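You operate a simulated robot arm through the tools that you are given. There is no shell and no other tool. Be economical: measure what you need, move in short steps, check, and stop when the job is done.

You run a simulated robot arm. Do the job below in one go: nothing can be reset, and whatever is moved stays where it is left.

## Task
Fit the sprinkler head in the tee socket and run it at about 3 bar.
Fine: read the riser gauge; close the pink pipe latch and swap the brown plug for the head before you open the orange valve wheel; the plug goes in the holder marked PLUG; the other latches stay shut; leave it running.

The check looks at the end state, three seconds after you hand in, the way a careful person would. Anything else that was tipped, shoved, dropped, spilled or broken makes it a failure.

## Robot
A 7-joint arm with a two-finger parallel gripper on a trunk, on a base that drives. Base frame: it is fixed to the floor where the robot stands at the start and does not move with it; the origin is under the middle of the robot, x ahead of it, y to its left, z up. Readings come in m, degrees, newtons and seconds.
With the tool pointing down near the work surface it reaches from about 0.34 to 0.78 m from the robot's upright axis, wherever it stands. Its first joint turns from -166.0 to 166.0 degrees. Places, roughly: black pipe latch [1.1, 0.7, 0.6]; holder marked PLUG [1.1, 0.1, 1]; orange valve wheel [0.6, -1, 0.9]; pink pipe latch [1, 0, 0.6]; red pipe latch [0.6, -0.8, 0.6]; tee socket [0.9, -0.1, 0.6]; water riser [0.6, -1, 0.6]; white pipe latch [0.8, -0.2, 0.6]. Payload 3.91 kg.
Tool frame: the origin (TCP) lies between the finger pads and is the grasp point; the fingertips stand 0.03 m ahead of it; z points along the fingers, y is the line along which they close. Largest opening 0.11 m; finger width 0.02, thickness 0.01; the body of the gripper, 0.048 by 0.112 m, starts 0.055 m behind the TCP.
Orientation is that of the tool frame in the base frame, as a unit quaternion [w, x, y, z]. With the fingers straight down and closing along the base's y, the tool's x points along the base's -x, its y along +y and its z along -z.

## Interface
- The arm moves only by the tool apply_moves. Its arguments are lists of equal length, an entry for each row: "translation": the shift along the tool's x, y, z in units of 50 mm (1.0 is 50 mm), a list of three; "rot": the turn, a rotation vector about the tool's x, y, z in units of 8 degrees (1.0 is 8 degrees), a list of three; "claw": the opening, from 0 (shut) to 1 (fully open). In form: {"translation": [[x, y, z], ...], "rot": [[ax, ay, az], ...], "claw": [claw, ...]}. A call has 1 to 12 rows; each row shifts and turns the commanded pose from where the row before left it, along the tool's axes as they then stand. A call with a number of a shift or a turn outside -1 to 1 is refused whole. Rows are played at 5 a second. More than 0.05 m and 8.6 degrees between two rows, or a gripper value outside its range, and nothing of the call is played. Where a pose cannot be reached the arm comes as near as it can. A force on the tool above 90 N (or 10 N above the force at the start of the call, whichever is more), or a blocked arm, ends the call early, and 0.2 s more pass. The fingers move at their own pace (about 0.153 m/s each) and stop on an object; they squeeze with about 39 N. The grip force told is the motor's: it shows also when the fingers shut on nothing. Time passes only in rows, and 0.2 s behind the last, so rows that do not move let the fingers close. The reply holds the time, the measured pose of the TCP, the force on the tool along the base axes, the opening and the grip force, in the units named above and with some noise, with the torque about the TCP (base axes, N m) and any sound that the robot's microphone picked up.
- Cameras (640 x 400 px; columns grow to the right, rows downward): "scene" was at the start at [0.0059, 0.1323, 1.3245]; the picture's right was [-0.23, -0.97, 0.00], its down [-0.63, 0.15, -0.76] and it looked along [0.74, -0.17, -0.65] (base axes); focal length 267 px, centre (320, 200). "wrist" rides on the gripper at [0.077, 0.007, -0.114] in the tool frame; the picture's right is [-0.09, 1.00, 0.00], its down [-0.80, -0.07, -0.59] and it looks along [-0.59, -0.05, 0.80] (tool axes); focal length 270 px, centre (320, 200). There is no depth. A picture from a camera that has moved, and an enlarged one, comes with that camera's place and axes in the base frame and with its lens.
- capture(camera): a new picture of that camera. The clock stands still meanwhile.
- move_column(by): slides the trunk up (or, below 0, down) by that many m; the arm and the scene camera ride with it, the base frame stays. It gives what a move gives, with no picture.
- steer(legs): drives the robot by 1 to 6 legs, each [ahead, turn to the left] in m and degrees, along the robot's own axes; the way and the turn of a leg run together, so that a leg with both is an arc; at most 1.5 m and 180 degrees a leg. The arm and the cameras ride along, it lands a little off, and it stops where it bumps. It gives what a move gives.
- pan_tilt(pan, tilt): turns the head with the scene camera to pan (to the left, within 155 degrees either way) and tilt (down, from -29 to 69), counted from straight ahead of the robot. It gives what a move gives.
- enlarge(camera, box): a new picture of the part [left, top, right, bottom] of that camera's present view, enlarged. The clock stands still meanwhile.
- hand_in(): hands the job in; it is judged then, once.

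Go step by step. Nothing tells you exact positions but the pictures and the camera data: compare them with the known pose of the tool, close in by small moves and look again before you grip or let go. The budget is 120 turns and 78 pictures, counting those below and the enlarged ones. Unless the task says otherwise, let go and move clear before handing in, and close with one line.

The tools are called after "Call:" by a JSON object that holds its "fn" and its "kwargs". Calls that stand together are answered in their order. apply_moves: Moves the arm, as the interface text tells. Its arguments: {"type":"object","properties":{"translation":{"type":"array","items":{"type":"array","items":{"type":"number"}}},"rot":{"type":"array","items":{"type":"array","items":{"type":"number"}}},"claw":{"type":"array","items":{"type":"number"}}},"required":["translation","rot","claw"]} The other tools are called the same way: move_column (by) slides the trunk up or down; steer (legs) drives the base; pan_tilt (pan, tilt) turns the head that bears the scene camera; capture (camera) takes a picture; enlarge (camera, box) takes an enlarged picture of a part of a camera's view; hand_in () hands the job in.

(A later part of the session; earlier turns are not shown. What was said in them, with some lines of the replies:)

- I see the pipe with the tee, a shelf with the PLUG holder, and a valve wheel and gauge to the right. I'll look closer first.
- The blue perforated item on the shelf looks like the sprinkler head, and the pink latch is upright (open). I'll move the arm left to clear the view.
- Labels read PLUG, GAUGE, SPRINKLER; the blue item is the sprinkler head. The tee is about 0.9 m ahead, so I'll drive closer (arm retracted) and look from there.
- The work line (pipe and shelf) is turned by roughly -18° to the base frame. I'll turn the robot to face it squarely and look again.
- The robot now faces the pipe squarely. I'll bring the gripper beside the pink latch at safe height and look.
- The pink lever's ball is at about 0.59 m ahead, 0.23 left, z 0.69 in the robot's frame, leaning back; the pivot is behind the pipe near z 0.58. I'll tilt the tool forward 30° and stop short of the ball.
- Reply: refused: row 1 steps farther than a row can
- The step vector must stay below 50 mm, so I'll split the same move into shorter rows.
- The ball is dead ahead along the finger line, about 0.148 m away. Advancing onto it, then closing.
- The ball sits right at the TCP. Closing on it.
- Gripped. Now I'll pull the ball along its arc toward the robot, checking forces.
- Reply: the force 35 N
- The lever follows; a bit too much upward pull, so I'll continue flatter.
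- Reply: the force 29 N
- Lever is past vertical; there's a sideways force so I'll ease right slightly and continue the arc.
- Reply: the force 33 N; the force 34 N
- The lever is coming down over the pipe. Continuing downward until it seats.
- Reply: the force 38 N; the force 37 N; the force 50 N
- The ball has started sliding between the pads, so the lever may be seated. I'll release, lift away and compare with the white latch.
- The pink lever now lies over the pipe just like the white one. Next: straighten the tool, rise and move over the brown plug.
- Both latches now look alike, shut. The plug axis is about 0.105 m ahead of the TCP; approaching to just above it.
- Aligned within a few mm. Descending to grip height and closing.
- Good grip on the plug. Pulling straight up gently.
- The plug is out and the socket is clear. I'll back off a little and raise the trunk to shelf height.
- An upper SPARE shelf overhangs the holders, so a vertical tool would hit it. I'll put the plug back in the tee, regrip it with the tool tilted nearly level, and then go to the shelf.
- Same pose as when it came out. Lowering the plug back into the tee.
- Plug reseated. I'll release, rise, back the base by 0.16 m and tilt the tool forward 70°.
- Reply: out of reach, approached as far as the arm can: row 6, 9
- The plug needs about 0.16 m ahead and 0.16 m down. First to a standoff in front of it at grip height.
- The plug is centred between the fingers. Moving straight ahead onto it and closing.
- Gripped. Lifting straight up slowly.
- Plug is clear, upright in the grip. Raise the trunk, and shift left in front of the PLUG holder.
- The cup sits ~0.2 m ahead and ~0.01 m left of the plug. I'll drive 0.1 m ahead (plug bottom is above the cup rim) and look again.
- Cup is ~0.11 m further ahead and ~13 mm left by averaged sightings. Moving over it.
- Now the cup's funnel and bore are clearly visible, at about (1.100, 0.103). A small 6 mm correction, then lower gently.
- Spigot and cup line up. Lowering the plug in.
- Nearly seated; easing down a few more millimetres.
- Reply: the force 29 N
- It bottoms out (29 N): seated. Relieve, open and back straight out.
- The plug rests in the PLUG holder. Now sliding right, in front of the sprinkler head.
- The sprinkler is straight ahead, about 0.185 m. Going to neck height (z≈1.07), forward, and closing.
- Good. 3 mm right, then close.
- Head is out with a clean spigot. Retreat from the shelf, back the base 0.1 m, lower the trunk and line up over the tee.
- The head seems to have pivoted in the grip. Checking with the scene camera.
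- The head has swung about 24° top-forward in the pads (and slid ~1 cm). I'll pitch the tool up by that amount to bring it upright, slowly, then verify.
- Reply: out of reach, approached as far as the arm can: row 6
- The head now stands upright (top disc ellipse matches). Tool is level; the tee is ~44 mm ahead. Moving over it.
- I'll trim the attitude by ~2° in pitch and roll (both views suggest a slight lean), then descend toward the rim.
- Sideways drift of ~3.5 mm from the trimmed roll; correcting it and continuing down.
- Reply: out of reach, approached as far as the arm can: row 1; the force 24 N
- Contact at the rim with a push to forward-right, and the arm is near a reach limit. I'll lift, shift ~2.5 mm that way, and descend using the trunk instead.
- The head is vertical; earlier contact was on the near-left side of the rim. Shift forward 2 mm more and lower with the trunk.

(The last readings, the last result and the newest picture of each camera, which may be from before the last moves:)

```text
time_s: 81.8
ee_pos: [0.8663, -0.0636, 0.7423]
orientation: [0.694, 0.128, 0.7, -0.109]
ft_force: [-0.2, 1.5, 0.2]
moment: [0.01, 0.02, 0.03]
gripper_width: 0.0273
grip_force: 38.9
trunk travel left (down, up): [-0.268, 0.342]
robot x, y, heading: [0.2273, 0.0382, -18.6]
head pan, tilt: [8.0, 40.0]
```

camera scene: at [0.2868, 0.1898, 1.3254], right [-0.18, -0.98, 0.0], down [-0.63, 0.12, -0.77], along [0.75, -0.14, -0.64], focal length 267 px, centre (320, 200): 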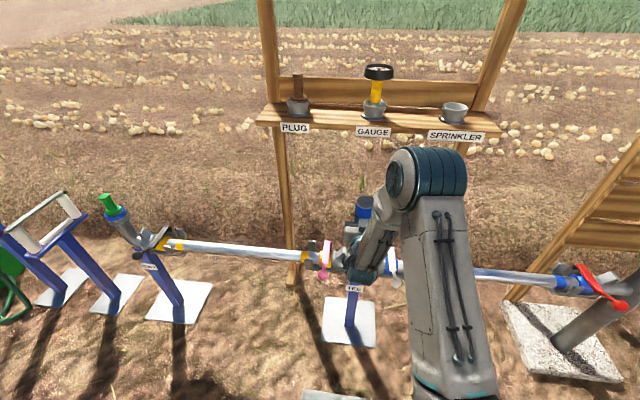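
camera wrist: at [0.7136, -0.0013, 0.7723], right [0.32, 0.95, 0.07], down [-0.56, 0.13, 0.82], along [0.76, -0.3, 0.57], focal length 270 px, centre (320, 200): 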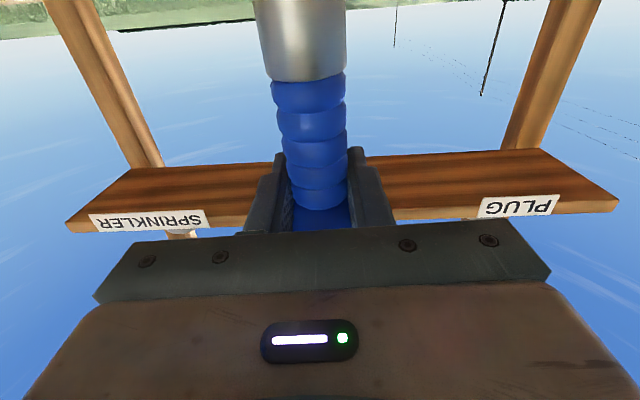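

Went below the earlier contact height with no force. Continuing in small steps.

Call:
{"fn": "move_column", "kwargs": {"by": -0.01}}

Call:
{"fn": "move_column", "kwargs": {"by": -0.008}}

```text
time_s: 82.3
ee_pos: [0.867, -0.0644, 0.7325]
orientation: [0.694, 0.127, 0.7, -0.11]
ft_force: [8.7, -5.0, -2.9]
moment: [-0.54, -0.87, -0.08]
gripper_width: 0.0276
grip_force: 38.9
trunk travel left (down, up): [-0.258, 0.352]
robot x, y, heading: [0.2268, 0.0385, -18.6]
head pan, tilt: [8.0, 40.0]
```

```text
time_s: 82.9
ee_pos: [0.8664, -0.0631, 0.7248]
orientation: [0.695, 0.128, 0.699, -0.11]
ft_force: [9.8, -8.9, -0.1]
moment: [-0.76, -0.87, -0.07]
gripper_width: 0.0276
grip_force: 38.9
trunk travel left (down, up): [-0.25, 0.36]
robot x, y, heading: [0.2306, 0.0381, -18.3]
head pan, tilt: [8.0, 40.0]
```

It's entering the bore with mild side load. Ease 1 mm forward/right and continue.

Call:
{"fn": "apply_moves", "kwargs": {"translation": [[0, -0.012, 0.024], [0, 0, 0]], "rot": [[0, 0, 0], [0, 0, 0]], "claw": [0, 0]}}

Call:
{"fn": "move_column", "kwargs": {"by": -0.01}}

Call:
{"fn": "move_column", "kwargs": {"by": -0.007}}

```text
time_s: 83.5
ee_pos: [0.868, -0.0622, 0.7258]
orientation: [0.694, 0.127, 0.7, -0.11]
ft_force: [5.9, -6.0, -0.1]
moment: [-0.48, -0.56, -0.01]
gripper_width: 0.0279
grip_force: 38.5
trunk travel left (down, up): [-0.25, 0.36]
robot x, y, heading: [0.2321, 0.039, -18.4]
head pan, tilt: [8.0, 40.0]
```

```text
time_s: 84.1
ee_pos: [0.8673, -0.0618, 0.7181]
orientation: [0.697, 0.125, 0.698, -0.111]
ft_force: [0.9, -3.1, 18.7]
moment: [-0.6, -0.07, 0.0]
gripper_width: 0.0274
grip_force: 38.7
trunk travel left (down, up): [-0.24, 0.37]
robot x, y, heading: [0.2313, 0.0394, -18.3]
head pan, tilt: [8.0, 40.0]
```

```text
time_s: 84.7
ee_pos: [0.8672, -0.0619, 0.7127]
orientation: [0.698, 0.125, 0.697, -0.111]
ft_force: [3.0, -0.8, 32.6]
moment: [-0.55, -0.2, -0.04]
gripper_width: 0.0278
grip_force: 39.1
trunk travel left (down, up): [-0.233, 0.377]
robot x, y, heading: [0.2295, 0.0352, -18.4]
head pan, tilt: [8.0, 40.0]
```

Call:
{"fn": "capture", "kwargs": {"camera": "wrist"}}

```text
11 pictures are left
camera wrist: at [0.7605, -0.0152, 0.6351], right [0.33, 0.94, 0.11], down [-0.59, 0.11, 0.8], along [0.74, -0.33, 0.59], focal length 270 px, centre (320, 200)
```

wrist: 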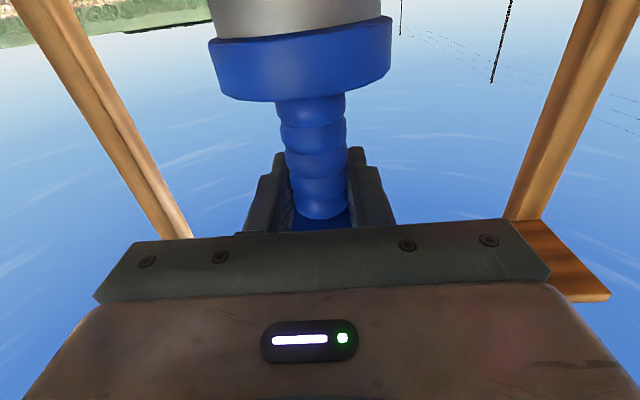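

No silver shows above the rim: the head is fully seated. Relieve, open and back straight out.

Call:
{"fn": "apply_moves", "kwargs": {"translation": [[-0.06, 0, 0], [0, 0, 0], [0, 0, 0], [0, 0, -0.8], [0, 0, -0.8], [0, 0, -0.6]], "rot": [[0, 0, 0], [0, 0, 0], [0, 0, 0], [0, 0, 0], [0, 0, 0], [0, 0, 0]], "claw": [0, 0.6, 0.6, 0.6, 0.6, 0.6]}}

Call:
{"fn": "capture", "kwargs": {"camera": "wrist"}}

```text
time_s: 86.0
ee_pos: [0.7644, -0.0271, 0.7117]
orientation: [0.694, 0.126, 0.7, -0.111]
ft_force: [-0.7, -0.7, 0.1]
moment: [-0.03, -0.02, -0.01]
gripper_width: 0.0661
grip_force: 0.0
trunk travel left (down, up): [-0.233, 0.377]
robot x, y, heading: [0.2288, 0.0382, -18.5]
head pan, tilt: [8.0, 40.0]
```

```text
10 pictures are left
camera wrist: at [0.6582, 0.0211, 0.6363], right [0.33, 0.94, 0.11], down [-0.58, 0.11, 0.81], along [0.74, -0.33, 0.58], focal length 270 px, centre (320, 200)
```

wrist: 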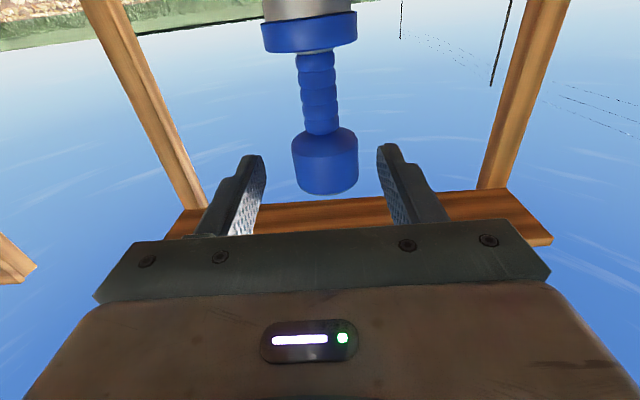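

Head seated nicely. Now retract: rise, turn the tool back to pointing down, and then drive toward the valve wheel near (0.59, -0.98, 0.88).

Call:
{"fn": "apply_moves", "kwargs": {"translation": [[-0.6, 0, -0.6], [-0.9, 0, 0], [-0.9, 0, 0], [-0.9, 0, 0], [-0.9, 0, 0]], "rot": [[0, 0, 0], [0, 0, 0], [0, 0, 0], [0, 0, 0], [0, 0, -0.24]], "claw": [0.6, 0.6, 0.6, 0.6, 0.6]}}

Call:
{"fn": "apply_moves", "kwargs": {"translation": [[0, 0, 0], [0, 0, 0], [0, 0, 0], [0, 0, 0], [0, 0, 0], [0, 0, 0], [0, 0, 0], [0, 0, 0], [0, 0, 0], [0, 0, 0], [0, 0, 0], [0, 0, 0]], "rot": [[0, 0.93, 0], [0, 0.93, 0], [0, 0.93, 0], [0, 0.93, 0], [0, 0.93, 0], [0, 0.93, 0], [0, 0.93, 0], [0, 0.93, 0], [0, 0.93, 0], [0, 0.93, 0], [0, 0.93, 0], [0, 0.93, 0]], "claw": [0.6, 0.6, 0.6, 0.6, 0.6, 0.6, 0.6, 0.6, 0.6, 0.6, 0.6, 0.6]}}

```text
time_s: 87.2
ee_pos: [0.7614, -0.0193, 0.9206]
orientation: [0.691, 0.114, 0.703, -0.122]
ft_force: [0.2, 0.0, -0.3]
moment: [-0.03, -0.02, 0.0]
gripper_width: 0.0661
grip_force: 0.1
out of reach, approached as far as the arm can: row 1, 2
trunk travel left (down, up): [-0.233, 0.377]
robot x, y, heading: [0.2293, 0.0347, -18.2]
head pan, tilt: [8.0, 40.0]
```

```text
time_s: 89.8
ee_pos: [0.7593, -0.019, 0.9208]
orientation: [-0.002, 0.167, 0.986, -0.006]
ft_force: [-0.4, 0.4, 0.0]
moment: [0.01, -0.01, 0.04]
gripper_width: 0.0656
grip_force: 0.0
trunk travel left (down, up): [-0.233, 0.377]
robot x, y, heading: [0.2303, 0.0365, -18.6]
head pan, tilt: [8.0, 40.0]
```

Call:
{"fn": "move_column", "kwargs": {"by": 0.13}}

Call:
{"fn": "steer", "kwargs": {"legs": [[0, -82], [0.86, 0], [0, 82]]}}

Call:
{"fn": "pan_tilt", "kwargs": {"pan": -8, "tilt": 32}}

Call:
{"fn": "capture", "kwargs": {"camera": "scene"}}

```text
time_s: 91.4
ee_pos: [0.7603, -0.0186, 1.0505]
orientation: [0.0, 0.167, 0.986, -0.007]
ft_force: [-0.4, -1.4, 0.2]
moment: [-0.01, -0.01, 0.03]
gripper_width: 0.0659
grip_force: 0.1
trunk travel left (down, up): [-0.363, 0.247]
robot x, y, heading: [0.2254, 0.0411, -18.5]
head pan, tilt: [8.0, 40.0]
```

```text
time_s: 103.0
ee_pos: [0.5919, -0.8639, 1.051]
orientation: [0.0, 0.169, 0.986, -0.007]
ft_force: [0.1, -1.4, -0.7]
moment: [0.01, 0.0, -0.03]
gripper_width: 0.0661
grip_force: 0.0
trunk travel left (down, up): [-0.363, 0.247]
robot x, y, heading: [0.0609, -0.8074, -18.8]
head pan, tilt: [8.0, 40.0]
```

```text
time_s: 103.8
ee_pos: [0.5933, -0.8651, 1.0505]
orientation: [0.0, 0.169, 0.986, -0.007]
ft_force: [-0.6, 0.2, -0.4]
moment: [0.01, -0.01, 0.02]
gripper_width: 0.0658
grip_force: 0.0
trunk travel left (down, up): [-0.363, 0.247]
robot x, y, heading: [0.0641, -0.8023, -18.9]
head pan, tilt: [-8.0, 32.0]
```

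```text
9 pictures are left
camera scene: at [0.1186, -0.6774, 1.4001], right [-0.45, -0.89, 0.0], down [-0.47, 0.24, -0.85], along [0.76, -0.38, -0.53], focal length 267 px, centre (320, 200)
```

scene: 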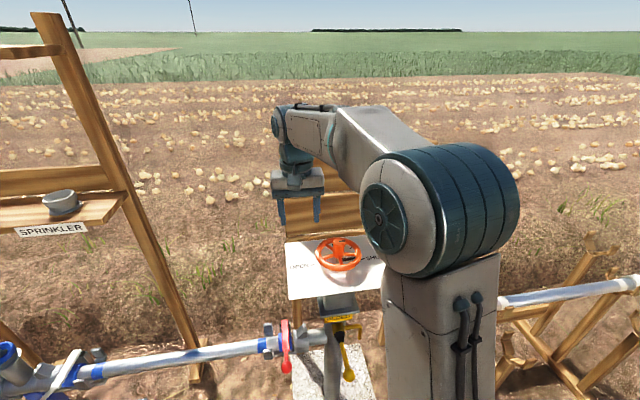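

Call:
{"fn": "enlarge", "kwargs": {"camera": "scene", "box": [280, 225, 392, 295]}}

Call:
{"fn": "capture", "kwargs": {"camera": "wrist"}}

```text
5.71 times, centred on (336, 260) of scene
camera zoom: at [0.1186, -0.6774, 1.4001], right [-0.45, -0.89, 0.0], down [-0.47, 0.24, -0.85], along [0.76, -0.38, -0.53], focal length 1524 px, centre (229, -143)
```

zoom: 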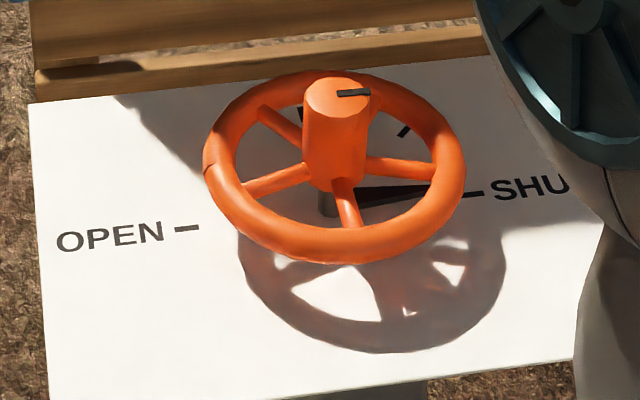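

```text
7 pictures are left
camera wrist: at [0.5234, -0.8295, 1.1636], right [0.42, 0.91, -0.01], down [0.73, -0.33, 0.6], along [0.54, -0.26, -0.8], focal length 270 px, centre (320, 200)
```

wrist: 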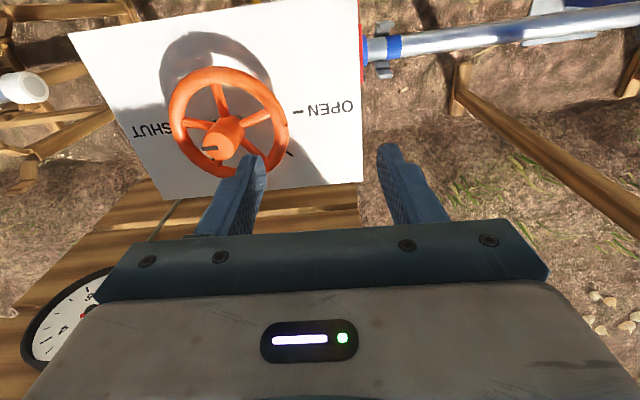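

The knob top is at about (0.582, -0.969, 0.929); SHUT is on the right, OPEN on the left, via the far side (counter-clockwise). I'll position above the knob with the fingers open and descend onto it.

Call:
{"fn": "apply_moves", "kwargs": {"translation": [[-0.16, -0.68, 0], [-0.16, -0.68, 0], [-0.15, -0.68, 0.3], [0, 0, 0.8], [0, 0, 0]], "rot": [[0, 0, 0], [0, 0, 0], [0, 0, 0], [0, 0, 0], [0, 0, 0]], "claw": [0.6, 0.6, 0.6, 0.6, 0.6]}}

Call:
{"fn": "capture", "kwargs": {"camera": "wrist"}}

```text
time_s: 105.0
ee_pos: [0.5807, -0.9688, 0.996]
orientation: [-0.001, 0.17, 0.986, -0.007]
ft_force: [-0.6, 0.0, 0.3]
moment: [0.0, 0.04, 0.02]
gripper_width: 0.0658
grip_force: 0.1
trunk travel left (down, up): [-0.363, 0.247]
robot x, y, heading: [0.0637, -0.8066, -18.9]
head pan, tilt: [-8.0, 32.0]
```

```text
6 pictures are left
camera wrist: at [0.5106, -0.9335, 1.1093], right [0.42, 0.91, -0.01], down [0.73, -0.33, 0.6], along [0.54, -0.26, -0.8], focal length 270 px, centre (320, 200)
```

wrist: 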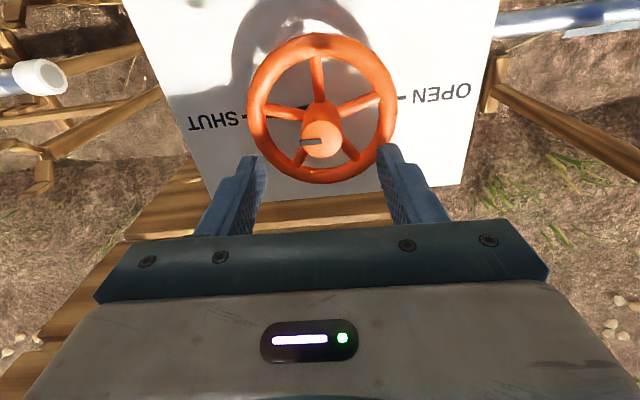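

Perfectly aligned with the knob. Descend, grip, and test-turn 16° counter-clockwise.

Call:
{"fn": "apply_moves", "kwargs": {"translation": [[0, 0, 0.8], [0, 0, 0.76], [0, 0, 0], [0, 0, 0], [0, 0, 0], [0, 0, 0]], "rot": [[0, 0, 0], [0, 0, 0], [0, 0, 0], [0, 0, 0], [0, 0, 0], [0, 0, 0]], "claw": [0.6, 0.6, 0.6, 0, 0, 0]}}

Call:
{"fn": "apply_moves", "kwargs": {"translation": [[0, 0, 0], [0, 0, 0], [0, 0, 0], [0, 0, 0]], "rot": [[0, 0, -0.5], [0, 0, -0.5], [0, 0, -0.5], [0, 0, -0.5]], "claw": [0, 0, 0, 0]}}

```text
time_s: 106.4
ee_pos: [0.5812, -0.9688, 0.9187]
orientation: [0.0, 0.169, 0.986, -0.006]
ft_force: [-0.4, 3.4, -5.2]
moment: [1.6, -1.11, 0.0]
gripper_width: 0.0319
grip_force: 44.6
trunk travel left (down, up): [-0.363, 0.247]
robot x, y, heading: [0.0622, -0.8052, -18.7]
head pan, tilt: [-8.0, 32.0]
```

```text
time_s: 107.4
ee_pos: [0.5811, -0.9703, 0.9185]
orientation: [-0.001, 0.03, 1.0, -0.006]
ft_force: [-0.2, 3.4, -3.5]
moment: [1.6, -0.9, 0.01]
gripper_width: 0.032
grip_force: 45.2
trunk travel left (down, up): [-0.363, 0.247]
robot x, y, heading: [0.0606, -0.8036, -18.7]
head pan, tilt: [-8.0, 32.0]
```

Turns without resistance. I'll go another 32°, then check whether the wheel followed.

Call:
{"fn": "apply_moves", "kwargs": {"translation": [[0, 0, 0], [0, 0, 0], [0, 0, 0], [0, 0, 0], [0, 0, 0]], "rot": [[0, 0, -0.9], [0, 0, -0.9], [0, 0, -0.9], [0, 0, -0.9], [0, 0, -0.4]], "claw": [0, 0, 0, 0, 0]}}

Call:
{"fn": "enlarge", "kwargs": {"camera": "scene", "box": [280, 140, 480, 300]}}

```text
time_s: 108.6
ee_pos: [0.5815, -0.9722, 0.9184]
orientation: [-0.002, -0.246, 0.969, -0.006]
ft_force: [10.2, -10.3, 7.0]
moment: [1.62, -0.42, -0.07]
gripper_width: 0.0319
grip_force: 45.6
trunk travel left (down, up): [-0.363, 0.247]
robot x, y, heading: [0.0644, -0.8046, -19.0]
head pan, tilt: [-8.0, 32.0]
```

```text
2.50 times, centred on (380, 220) of scene
camera zoom: at [0.1195, -0.679, 1.4004], right [-0.45, -0.89, 0.0], down [-0.47, 0.24, -0.85], along [0.76, -0.38, -0.53], focal length 667 px, centre (170, 150)
```

zoom: 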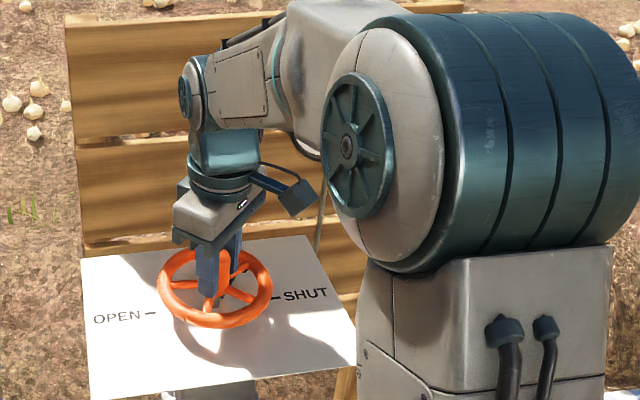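

The wheel moved (pointer left SHUT). I'll release, rise and move left to read the gauge.

Call:
{"fn": "apply_moves", "kwargs": {"translation": [[0, 0, 0], [0, 0, 0], [0, 0, -0.9], [0, 0, -0.9], [0, 0, -0.6]], "rot": [[0, 0, 0], [0, 0, 0], [0, 0, 0], [0, 0, 0], [0, 0, 0]], "claw": [0.6, 0.6, 0.6, 0.6, 0.6]}}

Call:
{"fn": "apply_moves", "kwargs": {"translation": [[0.64, 0.7, 0], [0.64, 0.7, 0], [0.64, 0.7, 0], [0.64, 0.7, 0], [0.64, 0.7, 0], [0.64, 0.7, 0], [0.64, 0.7, 0], [0.64, 0.7, 0]], "rot": [[0, 0, 0], [0, 0, 0], [0, 0, 0], [0, 0, 0], [0, 0, 0], [0, 0, 0], [0, 0, 0], [0, 0, 0]], "claw": [0.6, 0.6, 0.6, 0.6, 0.6, 0.6, 0.6, 0.6]}}

```text
time_s: 109.8
ee_pos: [0.5821, -0.9676, 1.0395]
orientation: [-0.003, -0.246, 0.969, -0.004]
ft_force: [-0.9, 0.5, -0.2]
moment: [-0.01, -0.01, -0.01]
gripper_width: 0.0659
grip_force: 0.1
trunk travel left (down, up): [-0.363, 0.247]
robot x, y, heading: [0.0642, -0.8077, -18.6]
head pan, tilt: [-8.0, 32.0]
```

```text
time_s: 111.6
ee_pos: [0.2723, -0.8625, 1.0021]
orientation: [-0.103, -0.239, 0.964, 0.048]
ft_force: [0.6, -0.3, 0.1]
moment: [-0.02, -0.02, -0.01]
gripper_width: 0.0661
grip_force: 0.0
trunk travel left (down, up): [-0.363, 0.247]
robot x, y, heading: [0.0645, -0.8062, -18.8]
head pan, tilt: [-8.0, 32.0]
stopped in row 8: the arm was blocked; the commanded pose is now the measured one
```

I moved backward rather than left because the tool is yawed; now going forward-left to clear the view.

Call:
{"fn": "apply_moves", "kwargs": {"translation": [[-0.6, 0.77, 0], [-0.6, 0.77, 0], [-0.6, 0.77, 0], [-0.6, 0.77, 0], [-0.6, 0.77, 0], [-0.6, 0.77, 0], [-0.6, 0.77, 0], [-0.6, 0.77, 0]], "rot": [[0, 0, 0], [0, 0, 0], [0, 0, 0], [0, 0, 0], [0, 0, 0], [0, 0, 0], [0, 0, 0], [0, 0, 0]], "claw": [0.6, 0.6, 0.6, 0.6, 0.6, 0.6, 0.6, 0.6]}}

Call:
{"fn": "enlarge", "kwargs": {"camera": "scene", "box": [280, 150, 440, 290]}}

```text
time_s: 113.4
ee_pos: [0.3406, -0.479, 1.0058]
orientation: [-0.102, -0.239, 0.964, 0.047]
ft_force: [-0.1, 0.2, -0.8]
moment: [0.01, 0.0, 0.02]
gripper_width: 0.0659
grip_force: 0.0
trunk travel left (down, up): [-0.363, 0.247]
robot x, y, heading: [0.0679, -0.8079, -18.7]
head pan, tilt: [-8.0, 32.0]
```

```text
2.86 times, centred on (360, 220) of scene
camera zoom: at [0.1187, -0.6771, 1.4001], right [-0.45, -0.89, 0.0], down [-0.47, 0.24, -0.85], along [0.76, -0.38, -0.53], focal length 762 px, centre (206, 143)
```

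zoom: 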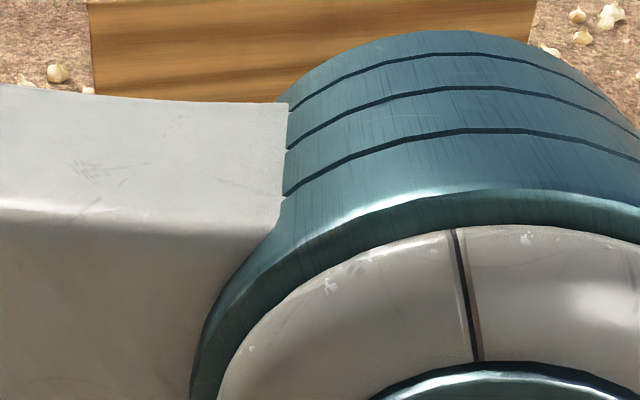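

The elbow blocks the scene camera. I'll use the wrist camera for the gauge instead: first restore the tool's yaw and rise.

Call:
{"fn": "apply_moves", "kwargs": {"translation": [[0, 0, 0], [0, 0, 0], [0, 0, 0], [0, 0, 0], [0, 0, 0], [0, 0, 0], [0, 0, 0], [0, 0, -0.96], [0, 0, -0.96], [0, 0, -0.96]], "rot": [[0.075, -0.225, 0.842], [0.075, -0.225, 0.842], [0.075, -0.225, 0.842], [0.075, -0.225, 0.842], [0.075, -0.225, 0.842], [0.075, -0.225, 0.842], [0.075, -0.225, 0.842], [0, 0, 0], [0, 0, 0], [0, 0, 0]], "claw": [1, 1, 1, 1, 1, 1, 1, 1, 1, 1]}}

Call:
{"fn": "apply_moves", "kwargs": {"translation": [[-0.567, -0.745, 0], [-0.567, -0.745, 0], [-0.567, -0.745, 0], [-0.567, -0.745, 0], [-0.567, -0.745, 0], [-0.567, -0.745, 0], [-0.567, -0.745, 0], [-0.567, -0.745, 0], [-0.567, -0.745, 0], [-0.567, -0.745, 0], [-0.567, -0.745, 0]], "rot": [[0, 0, 0], [0, 0, 0], [0, 0, 0], [0, 0, 0], [0, 0, 0], [0, 0, 0], [0, 0, 0], [0, 0, 0], [0, 0, 0], [0, 0, 0], [0, 0, 0]], "claw": [1, 1, 1, 1, 1, 1, 1, 1, 1, 1, 1]}}

```text
time_s: 115.6
ee_pos: [0.3401, -0.4779, 1.1491]
orientation: [-0.001, 0.168, 0.986, -0.007]
ft_force: [0.5, 0.4, 0.9]
moment: [0.04, -0.01, -0.01]
gripper_width: 0.11
grip_force: 0.1
trunk travel left (down, up): [-0.363, 0.247]
robot x, y, heading: [0.0625, -0.8058, -19.0]
head pan, tilt: [-8.0, 32.0]
```

```text
time_s: 118.0
ee_pos: [0.5, -0.9681, 1.1536]
orientation: [0.0, 0.168, 0.986, -0.006]
ft_force: [0.3, -0.5, 0.5]
moment: [-0.01, 0.0, 0.02]
gripper_width: 0.1098
grip_force: 0.0
trunk travel left (down, up): [-0.363, 0.247]
robot x, y, heading: [0.0656, -0.8029, -18.7]
head pan, tilt: [-8.0, 32.0]
```

Call:
{"fn": "apply_moves", "kwargs": {"translation": [[-0.5, -0.755, 0], [-0.5, -0.755, 0], [-0.5, -0.755, 0], [-0.5, -0.755, 0], [0, 0, 0], [0, 0, 0], [0, 0, 0], [0, 0, 0]], "rot": [[0, 0, 0], [0, 0, 0], [0, 0, 0], [0, 0, 0], [0, -0.94, 0], [0, -0.94, 0], [0, -0.94, 0], [0, -0.94, 0]], "claw": [1, 1, 1, 1, 1, 1, 1, 1]}}

Call:
{"fn": "capture", "kwargs": {"camera": "wrist"}}

```text
time_s: 119.8
ee_pos: [0.5423, -1.1429, 1.1565]
orientation: [0.258, 0.161, 0.952, -0.05]
ft_force: [0.5, 0.1, 0.2]
moment: [0.02, 0.02, 0.03]
gripper_width: 0.1098
grip_force: 0.1
trunk travel left (down, up): [-0.363, 0.247]
robot x, y, heading: [0.0628, -0.8038, -18.8]
head pan, tilt: [-8.0, 32.0]
```

```text
3 pictures are left
camera wrist: at [0.4274, -1.0913, 1.2157], right [0.4, 0.91, 0.03], down [0.35, -0.19, 0.92], along [0.85, -0.36, -0.39], focal length 270 px, centre (320, 200)
```

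wrist: 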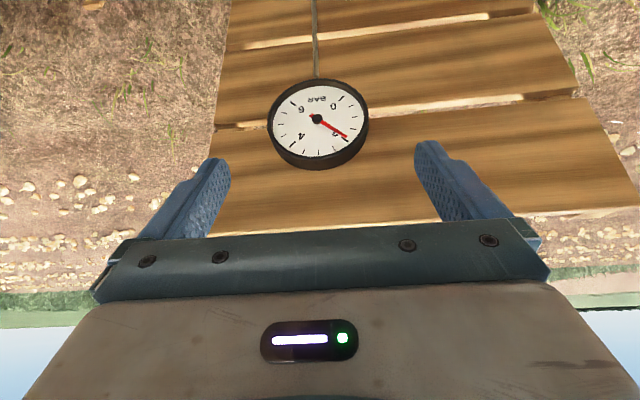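

The gauge reads about 1.8 bar after 48° of opening. I'll return to the knob and open roughly 28° more.

Call:
{"fn": "apply_moves", "kwargs": {"translation": [[0, 0, 0], [0, 0, 0], [0, 0, 0], [0, 0, 0], [0.1, 0.88, 0], [0.1, 0.88, 0], [0.1, 0.88, 0], [0.1, 0.88, 0], [0, 0, 0.9], [0, 0, 0.9], [0, 0, 0.9], [0, 0, 0]], "rot": [[0, 0.94, 0], [0, 0.94, 0], [0, 0.94, 0], [0, 0.94, 0], [0, 0, 0], [0, 0, 0], [0, 0, 0], [0, 0, 0], [0, 0, 0], [0, 0, 0], [0, 0, 0], [0, 0, 0]], "claw": [0.8, 0.8, 0.8, 0.8, 0.7, 0.6, 0.6, 0.6, 0.6, 0.6, 0.6, 0.6]}}

```text
time_s: 122.4
ee_pos: [0.5839, -0.9716, 1.0168]
orientation: [0.001, 0.169, 0.986, -0.006]
ft_force: [0.2, 0.4, 0.2]
moment: [0.02, 0.0, 0.04]
gripper_width: 0.0658
grip_force: 0.0
trunk travel left (down, up): [-0.363, 0.247]
robot x, y, heading: [0.0604, -0.8044, -18.8]
head pan, tilt: [-8.0, 32.0]
```

Call:
{"fn": "apply_moves", "kwargs": {"translation": [[0.07, 0.03, 0.65], [0, 0, 0.65], [0, 0, 0.66], [0, 0, 0], [0, 0, 0], [0, 0, 0], [0, 0, 0]], "rot": [[0, 0, 0], [0, 0, 0], [0, 0, 0], [0, 0, 0], [0, 0, 0], [0, 0, 0], [0, 0, 0]], "claw": [0.6, 0.6, 0.6, 0.6, 0, 0, 0]}}

Call:
{"fn": "apply_moves", "kwargs": {"translation": [[0, 0, 0], [0, 0, 0], [0, 0, 0], [0, 0, 0], [0, 0, 0]], "rot": [[0, 0, -0.875], [0, 0, -0.875], [0, 0, -0.875], [0, 0, -0.875], [0, 0, 0]], "claw": [0, 0, 0, 0, 0]}}

```text
time_s: 124.0
ee_pos: [0.5779, -0.9683, 0.92]
orientation: [0.0, 0.169, 0.986, -0.004]
ft_force: [-0.6, 3.0, -5.0]
moment: [1.45, -1.23, 0.03]
gripper_width: 0.0315
grip_force: 45.5
trunk travel left (down, up): [-0.363, 0.247]
robot x, y, heading: [0.0611, -0.8015, -19.1]
head pan, tilt: [-8.0, 32.0]
```

```text
time_s: 125.2
ee_pos: [0.5778, -0.9705, 0.9202]
orientation: [-0.003, -0.075, 0.997, -0.006]
ft_force: [-10.4, -11.7, -20.6]
moment: [1.27, -0.08, -0.02]
gripper_width: 0.0311
grip_force: 45.5
trunk travel left (down, up): [-0.363, 0.247]
robot x, y, heading: [0.063, -0.8053, -18.9]
head pan, tilt: [-8.0, 32.0]
```

Call:
{"fn": "apply_moves", "kwargs": {"translation": [[0, 0, 0], [0, 0, 0], [0, 0, -0.95], [0, 0, -0.95], [0, 0, -0.95], [0, 0, -0.95], [0, 0, -0.95], [0, 0, 0], [0, 0, 0], [0, 0, 0], [0, 0, 0]], "rot": [[0, 0, 0], [0, 0, 0], [0, 0, 0], [0, 0, 0], [0, 0, 0], [0, 0, 0], [0, 0, 0], [0, 0, 0.875], [0, 0, 0.875], [0, 0, 0.875], [0, 0, 0.875]], "claw": [0.6, 0.6, 0.6, 0.6, 0.6, 0.6, 0.6, 1, 1, 1, 1]}}

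Call:
{"fn": "apply_moves", "kwargs": {"translation": [[-0.1, -0.88, 0], [-0.1, -0.88, 0], [-0.1, -0.88, 0], [-0.1, -0.88, 0], [0, 0, 0], [0, 0, 0], [0, 0, 0], [0, 0, 0]], "rot": [[0, 0, 0], [0, 0, 0], [0, 0, 0], [0, 0, 0], [0, -0.94, 0], [0, -0.94, 0], [0, -0.94, 0], [0, -0.94, 0]], "claw": [1, 1, 1, 1, 1, 1, 1, 1]}}

Call:
{"fn": "enlarge", "kwargs": {"camera": "wrist", "box": [240, 65, 400, 185]}}

```text
time_s: 127.6
ee_pos: [0.5791, -0.9658, 1.1591]
orientation: [0.0, 0.169, 0.986, -0.006]
ft_force: [0.0, 0.1, -0.5]
moment: [-0.02, -0.03, 0.05]
gripper_width: 0.11
grip_force: 0.1
trunk travel left (down, up): [-0.363, 0.247]
robot x, y, heading: [0.0651, -0.8043, -18.7]
head pan, tilt: [-8.0, 32.0]
```

```text
time_s: 129.4
ee_pos: [0.5391, -1.1394, 1.1626]
orientation: [0.258, 0.161, 0.951, -0.05]
ft_force: [1.3, 0.0, -0.6]
moment: [-0.05, 0.0, -0.03]
gripper_width: 0.1099
grip_force: 0.1
trunk travel left (down, up): [-0.363, 0.247]
robot x, y, heading: [0.0603, -0.8019, -18.8]
head pan, tilt: [-8.0, 32.0]
```

```text
3.33 times, centred on (320, 125) of wrist
camera zoom: at [0.4244, -1.0892, 1.2211], right [0.4, 0.91, 0.03], down [0.35, -0.19, 0.92], along [0.85, -0.36, -0.39], focal length 901 px, centre (320, 450)
```

zoom: 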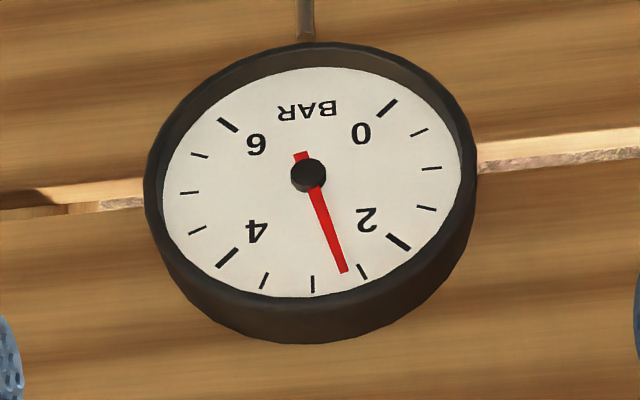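

The gauge now reads about 2.65 bar. Another ~14.5° should bring it to 3.

Call:
{"fn": "apply_moves", "kwargs": {"translation": [[0, 0, 0], [0, 0, 0], [0, 0, 0], [0, 0, 0], [0.1, 0.88, 0], [0.1, 0.88, 0], [0.1, 0.88, 0], [0.1, 0.88, 0], [0, 0, 0.9], [0, 0, 0.9], [0, 0, 0.9], [0, 0, 0]], "rot": [[0, 0.94, 0], [0, 0.94, 0], [0, 0.94, 0], [0, 0.94, 0], [0, 0, 0], [0, 0, 0], [0, 0, 0], [0, 0, 0], [0, 0, 0], [0, 0, 0], [0, 0, 0], [0, 0, 0]], "claw": [0.8, 0.8, 0.8, 0.8, 0.7, 0.6, 0.6, 0.6, 0.6, 0.6, 0.6, 0.6]}}

```text
time_s: 132.0
ee_pos: [0.5801, -0.9689, 1.0231]
orientation: [0.001, 0.168, 0.986, -0.006]
ft_force: [0.5, 0.4, -0.2]
moment: [0.0, 0.02, 0.01]
gripper_width: 0.0662
grip_force: 0.0
trunk travel left (down, up): [-0.363, 0.247]
robot x, y, heading: [0.0661, -0.8064, -19.1]
head pan, tilt: [-8.0, 32.0]
```

Call:
{"fn": "apply_moves", "kwargs": {"translation": [[-0.02, 0, 0.69], [0, 0, 0.69], [0, 0, 0.69], [0, 0, 0], [0, 0, 0], [0, 0, 0], [0, 0, 0]], "rot": [[0, 0, 0], [0, 0, 0], [0, 0, 0], [0, 0, 0], [0, 0, 0], [0, 0, 0], [0, 0, 0]], "claw": [0.6, 0.6, 0.6, 0.6, 0, 0, 0]}}

Call:
{"fn": "apply_moves", "kwargs": {"translation": [[0, 0, 0], [0, 0, 0], [0, 0, 0], [0, 0, 0]], "rot": [[0, 0, -0.6], [0, 0, -0.6], [0, 0, -0.6], [0, 0, 0]], "claw": [0, 0, 0, 0]}}

Call:
{"fn": "apply_moves", "kwargs": {"translation": [[0, 0, 0], [0, 0, 0], [0, 0, -0.95], [0, 0, -0.95], [0, 0, -0.95], [0, 0, -0.95], [0, 0, -0.95], [0, 0, 0], [0, 0, 0], [0, 0, 0]], "rot": [[0, 0, 0], [0, 0, 0], [0, 0, 0], [0, 0, 0], [0, 0, 0], [0, 0, 0], [0, 0, 0], [0, 0, 0.6], [0, 0, 0.6], [0, 0, 0.6]], "claw": [0.6, 0.6, 0.6, 0.6, 0.6, 0.6, 0.6, 1, 1, 1]}}

Call:
{"fn": "apply_moves", "kwargs": {"translation": [[-0.1, -0.88, 0], [-0.1, -0.88, 0], [-0.1, -0.88, 0], [-0.1, -0.88, 0], [0, 0, 0], [0, 0, 0], [0, 0, 0], [0, 0, 0]], "rot": [[0, 0, 0], [0, 0, 0], [0, 0, 0], [0, 0, 0], [0, -0.94, 0], [0, -0.94, 0], [0, -0.94, 0], [0, -0.94, 0]], "claw": [1, 1, 1, 1, 1, 1, 1, 1]}}

Call:
{"fn": "enlarge", "kwargs": {"camera": "wrist", "box": [240, 65, 400, 185]}}

```text
time_s: 133.6
ee_pos: [0.5813, -0.9688, 0.9207]
orientation: [0.0, 0.168, 0.986, -0.006]
ft_force: [-0.2, 4.5, -4.0]
moment: [1.53, -1.37, -0.01]
gripper_width: 0.0311
grip_force: 45.3
trunk travel left (down, up): [-0.363, 0.247]
robot x, y, heading: [0.0616, -0.8064, -18.7]
head pan, tilt: [-8.0, 32.0]
```

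```text
time_s: 134.6
ee_pos: [0.5806, -0.9698, 0.9194]
orientation: [-0.001, 0.044, 0.999, -0.006]
ft_force: [5.1, -1.1, -15.4]
moment: [1.42, -1.35, 0.05]
gripper_width: 0.0311
grip_force: 45.4
trunk travel left (down, up): [-0.363, 0.247]
robot x, y, heading: [0.0625, -0.8053, -18.9]
head pan, tilt: [-8.0, 32.0]
```

```text
time_s: 136.8
ee_pos: [0.5804, -0.9665, 1.1576]
orientation: [0.0, 0.169, 0.986, -0.006]
ft_force: [-0.7, -0.5, -0.1]
moment: [-0.01, -0.03, 0.02]
gripper_width: 0.1098
grip_force: 0.0
trunk travel left (down, up): [-0.363, 0.247]
robot x, y, heading: [0.0652, -0.8019, -18.8]
head pan, tilt: [-8.0, 32.0]
```

```text
time_s: 138.6
ee_pos: [0.5399, -1.1393, 1.1597]
orientation: [0.257, 0.162, 0.951, -0.05]
ft_force: [0.5, 0.6, 0.2]
moment: [0.01, 0.02, -0.02]
gripper_width: 0.1099
grip_force: 0.0
trunk travel left (down, up): [-0.363, 0.247]
robot x, y, heading: [0.0648, -0.8034, -18.8]
head pan, tilt: [-8.0, 32.0]
```

```text
3.33 times, centred on (320, 125) of wrist
camera zoom: at [0.425, -1.0893, 1.2197], right [0.4, 0.91, 0.03], down [0.35, -0.19, 0.92], along [0.85, -0.36, -0.39], focal length 901 px, centre (320, 450)
```

zoom: 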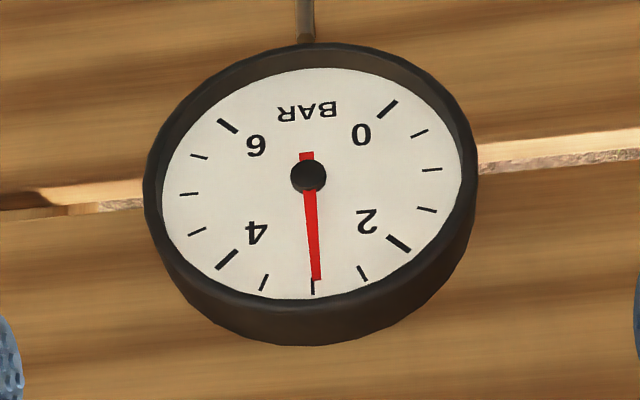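

The gauge reads 3 bar. I'll back the arm clear and use the last picture to check the tee, latches and holder.

Call:
{"fn": "apply_moves", "kwargs": {"translation": [[0, 0, -0.6], [0, 0, -0.6], [0, 0, 0], [0, 0, 0], [0, 0, 0], [0, 0, 0], [0.8, 0, 0], [0.8, 0, 0]], "rot": [[0, 0, 0], [0, 0, 0], [0, 0.94, 0], [0, 0.94, 0], [0, 0.94, 0], [0, 0.94, 0], [0, 0, 0], [0, 0, 0]], "claw": [1, 1, 1, 1, 1, 1, 1, 1]}}

Call:
{"fn": "pan_tilt", "kwargs": {"pan": 50, "tilt": 32}}

Call:
{"fn": "capture", "kwargs": {"camera": "scene"}}

```text
time_s: 140.4
ee_pos: [0.4349, -1.1043, 1.211]
orientation: [0.001, 0.17, 0.985, -0.006]
ft_force: [-0.3, 0.2, 0.1]
moment: [-0.03, 0.0, 0.0]
gripper_width: 0.1099
grip_force: 0.1
trunk travel left (down, up): [-0.363, 0.247]
robot x, y, heading: [0.0632, -0.8062, -18.9]
head pan, tilt: [-8.0, 32.0]
```

```text
time_s: 141.6
ee_pos: [0.4375, -1.1054, 1.2105]
orientation: [0.0, 0.168, 0.986, -0.006]
ft_force: [0.5, 0.1, -0.1]
moment: [-0.02, -0.01, -0.01]
gripper_width: 0.1103
grip_force: 0.0
trunk travel left (down, up): [-0.363, 0.247]
robot x, y, heading: [0.0649, -0.7997, -18.9]
head pan, tilt: [50.0, 32.0]
```

```text
0 pictures are left
camera scene: at [0.1152, -0.5909, 1.4001], right [0.52, -0.86, 0.0], down [-0.45, -0.27, -0.85], along [0.73, 0.44, -0.53], focal length 267 px, centre (320, 200)
```

scene: 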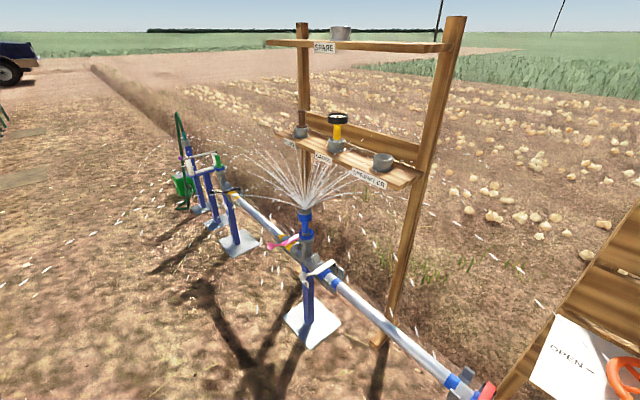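

The sprinkler is spraying upright from the tee, the latches are shut, the plug is in its holder and the arm is clear. Handing in.

Call:
{"fn": "hand_in", "kwargs": {}}

```text
The job is handed in.
```

The sprinkler head is fitted in the tee socket and left running, with the riser gauge reading about 3 bar. I shut the pink latch and put the brown plug in the PLUG holder before opening the valve. The other latches stay shut.
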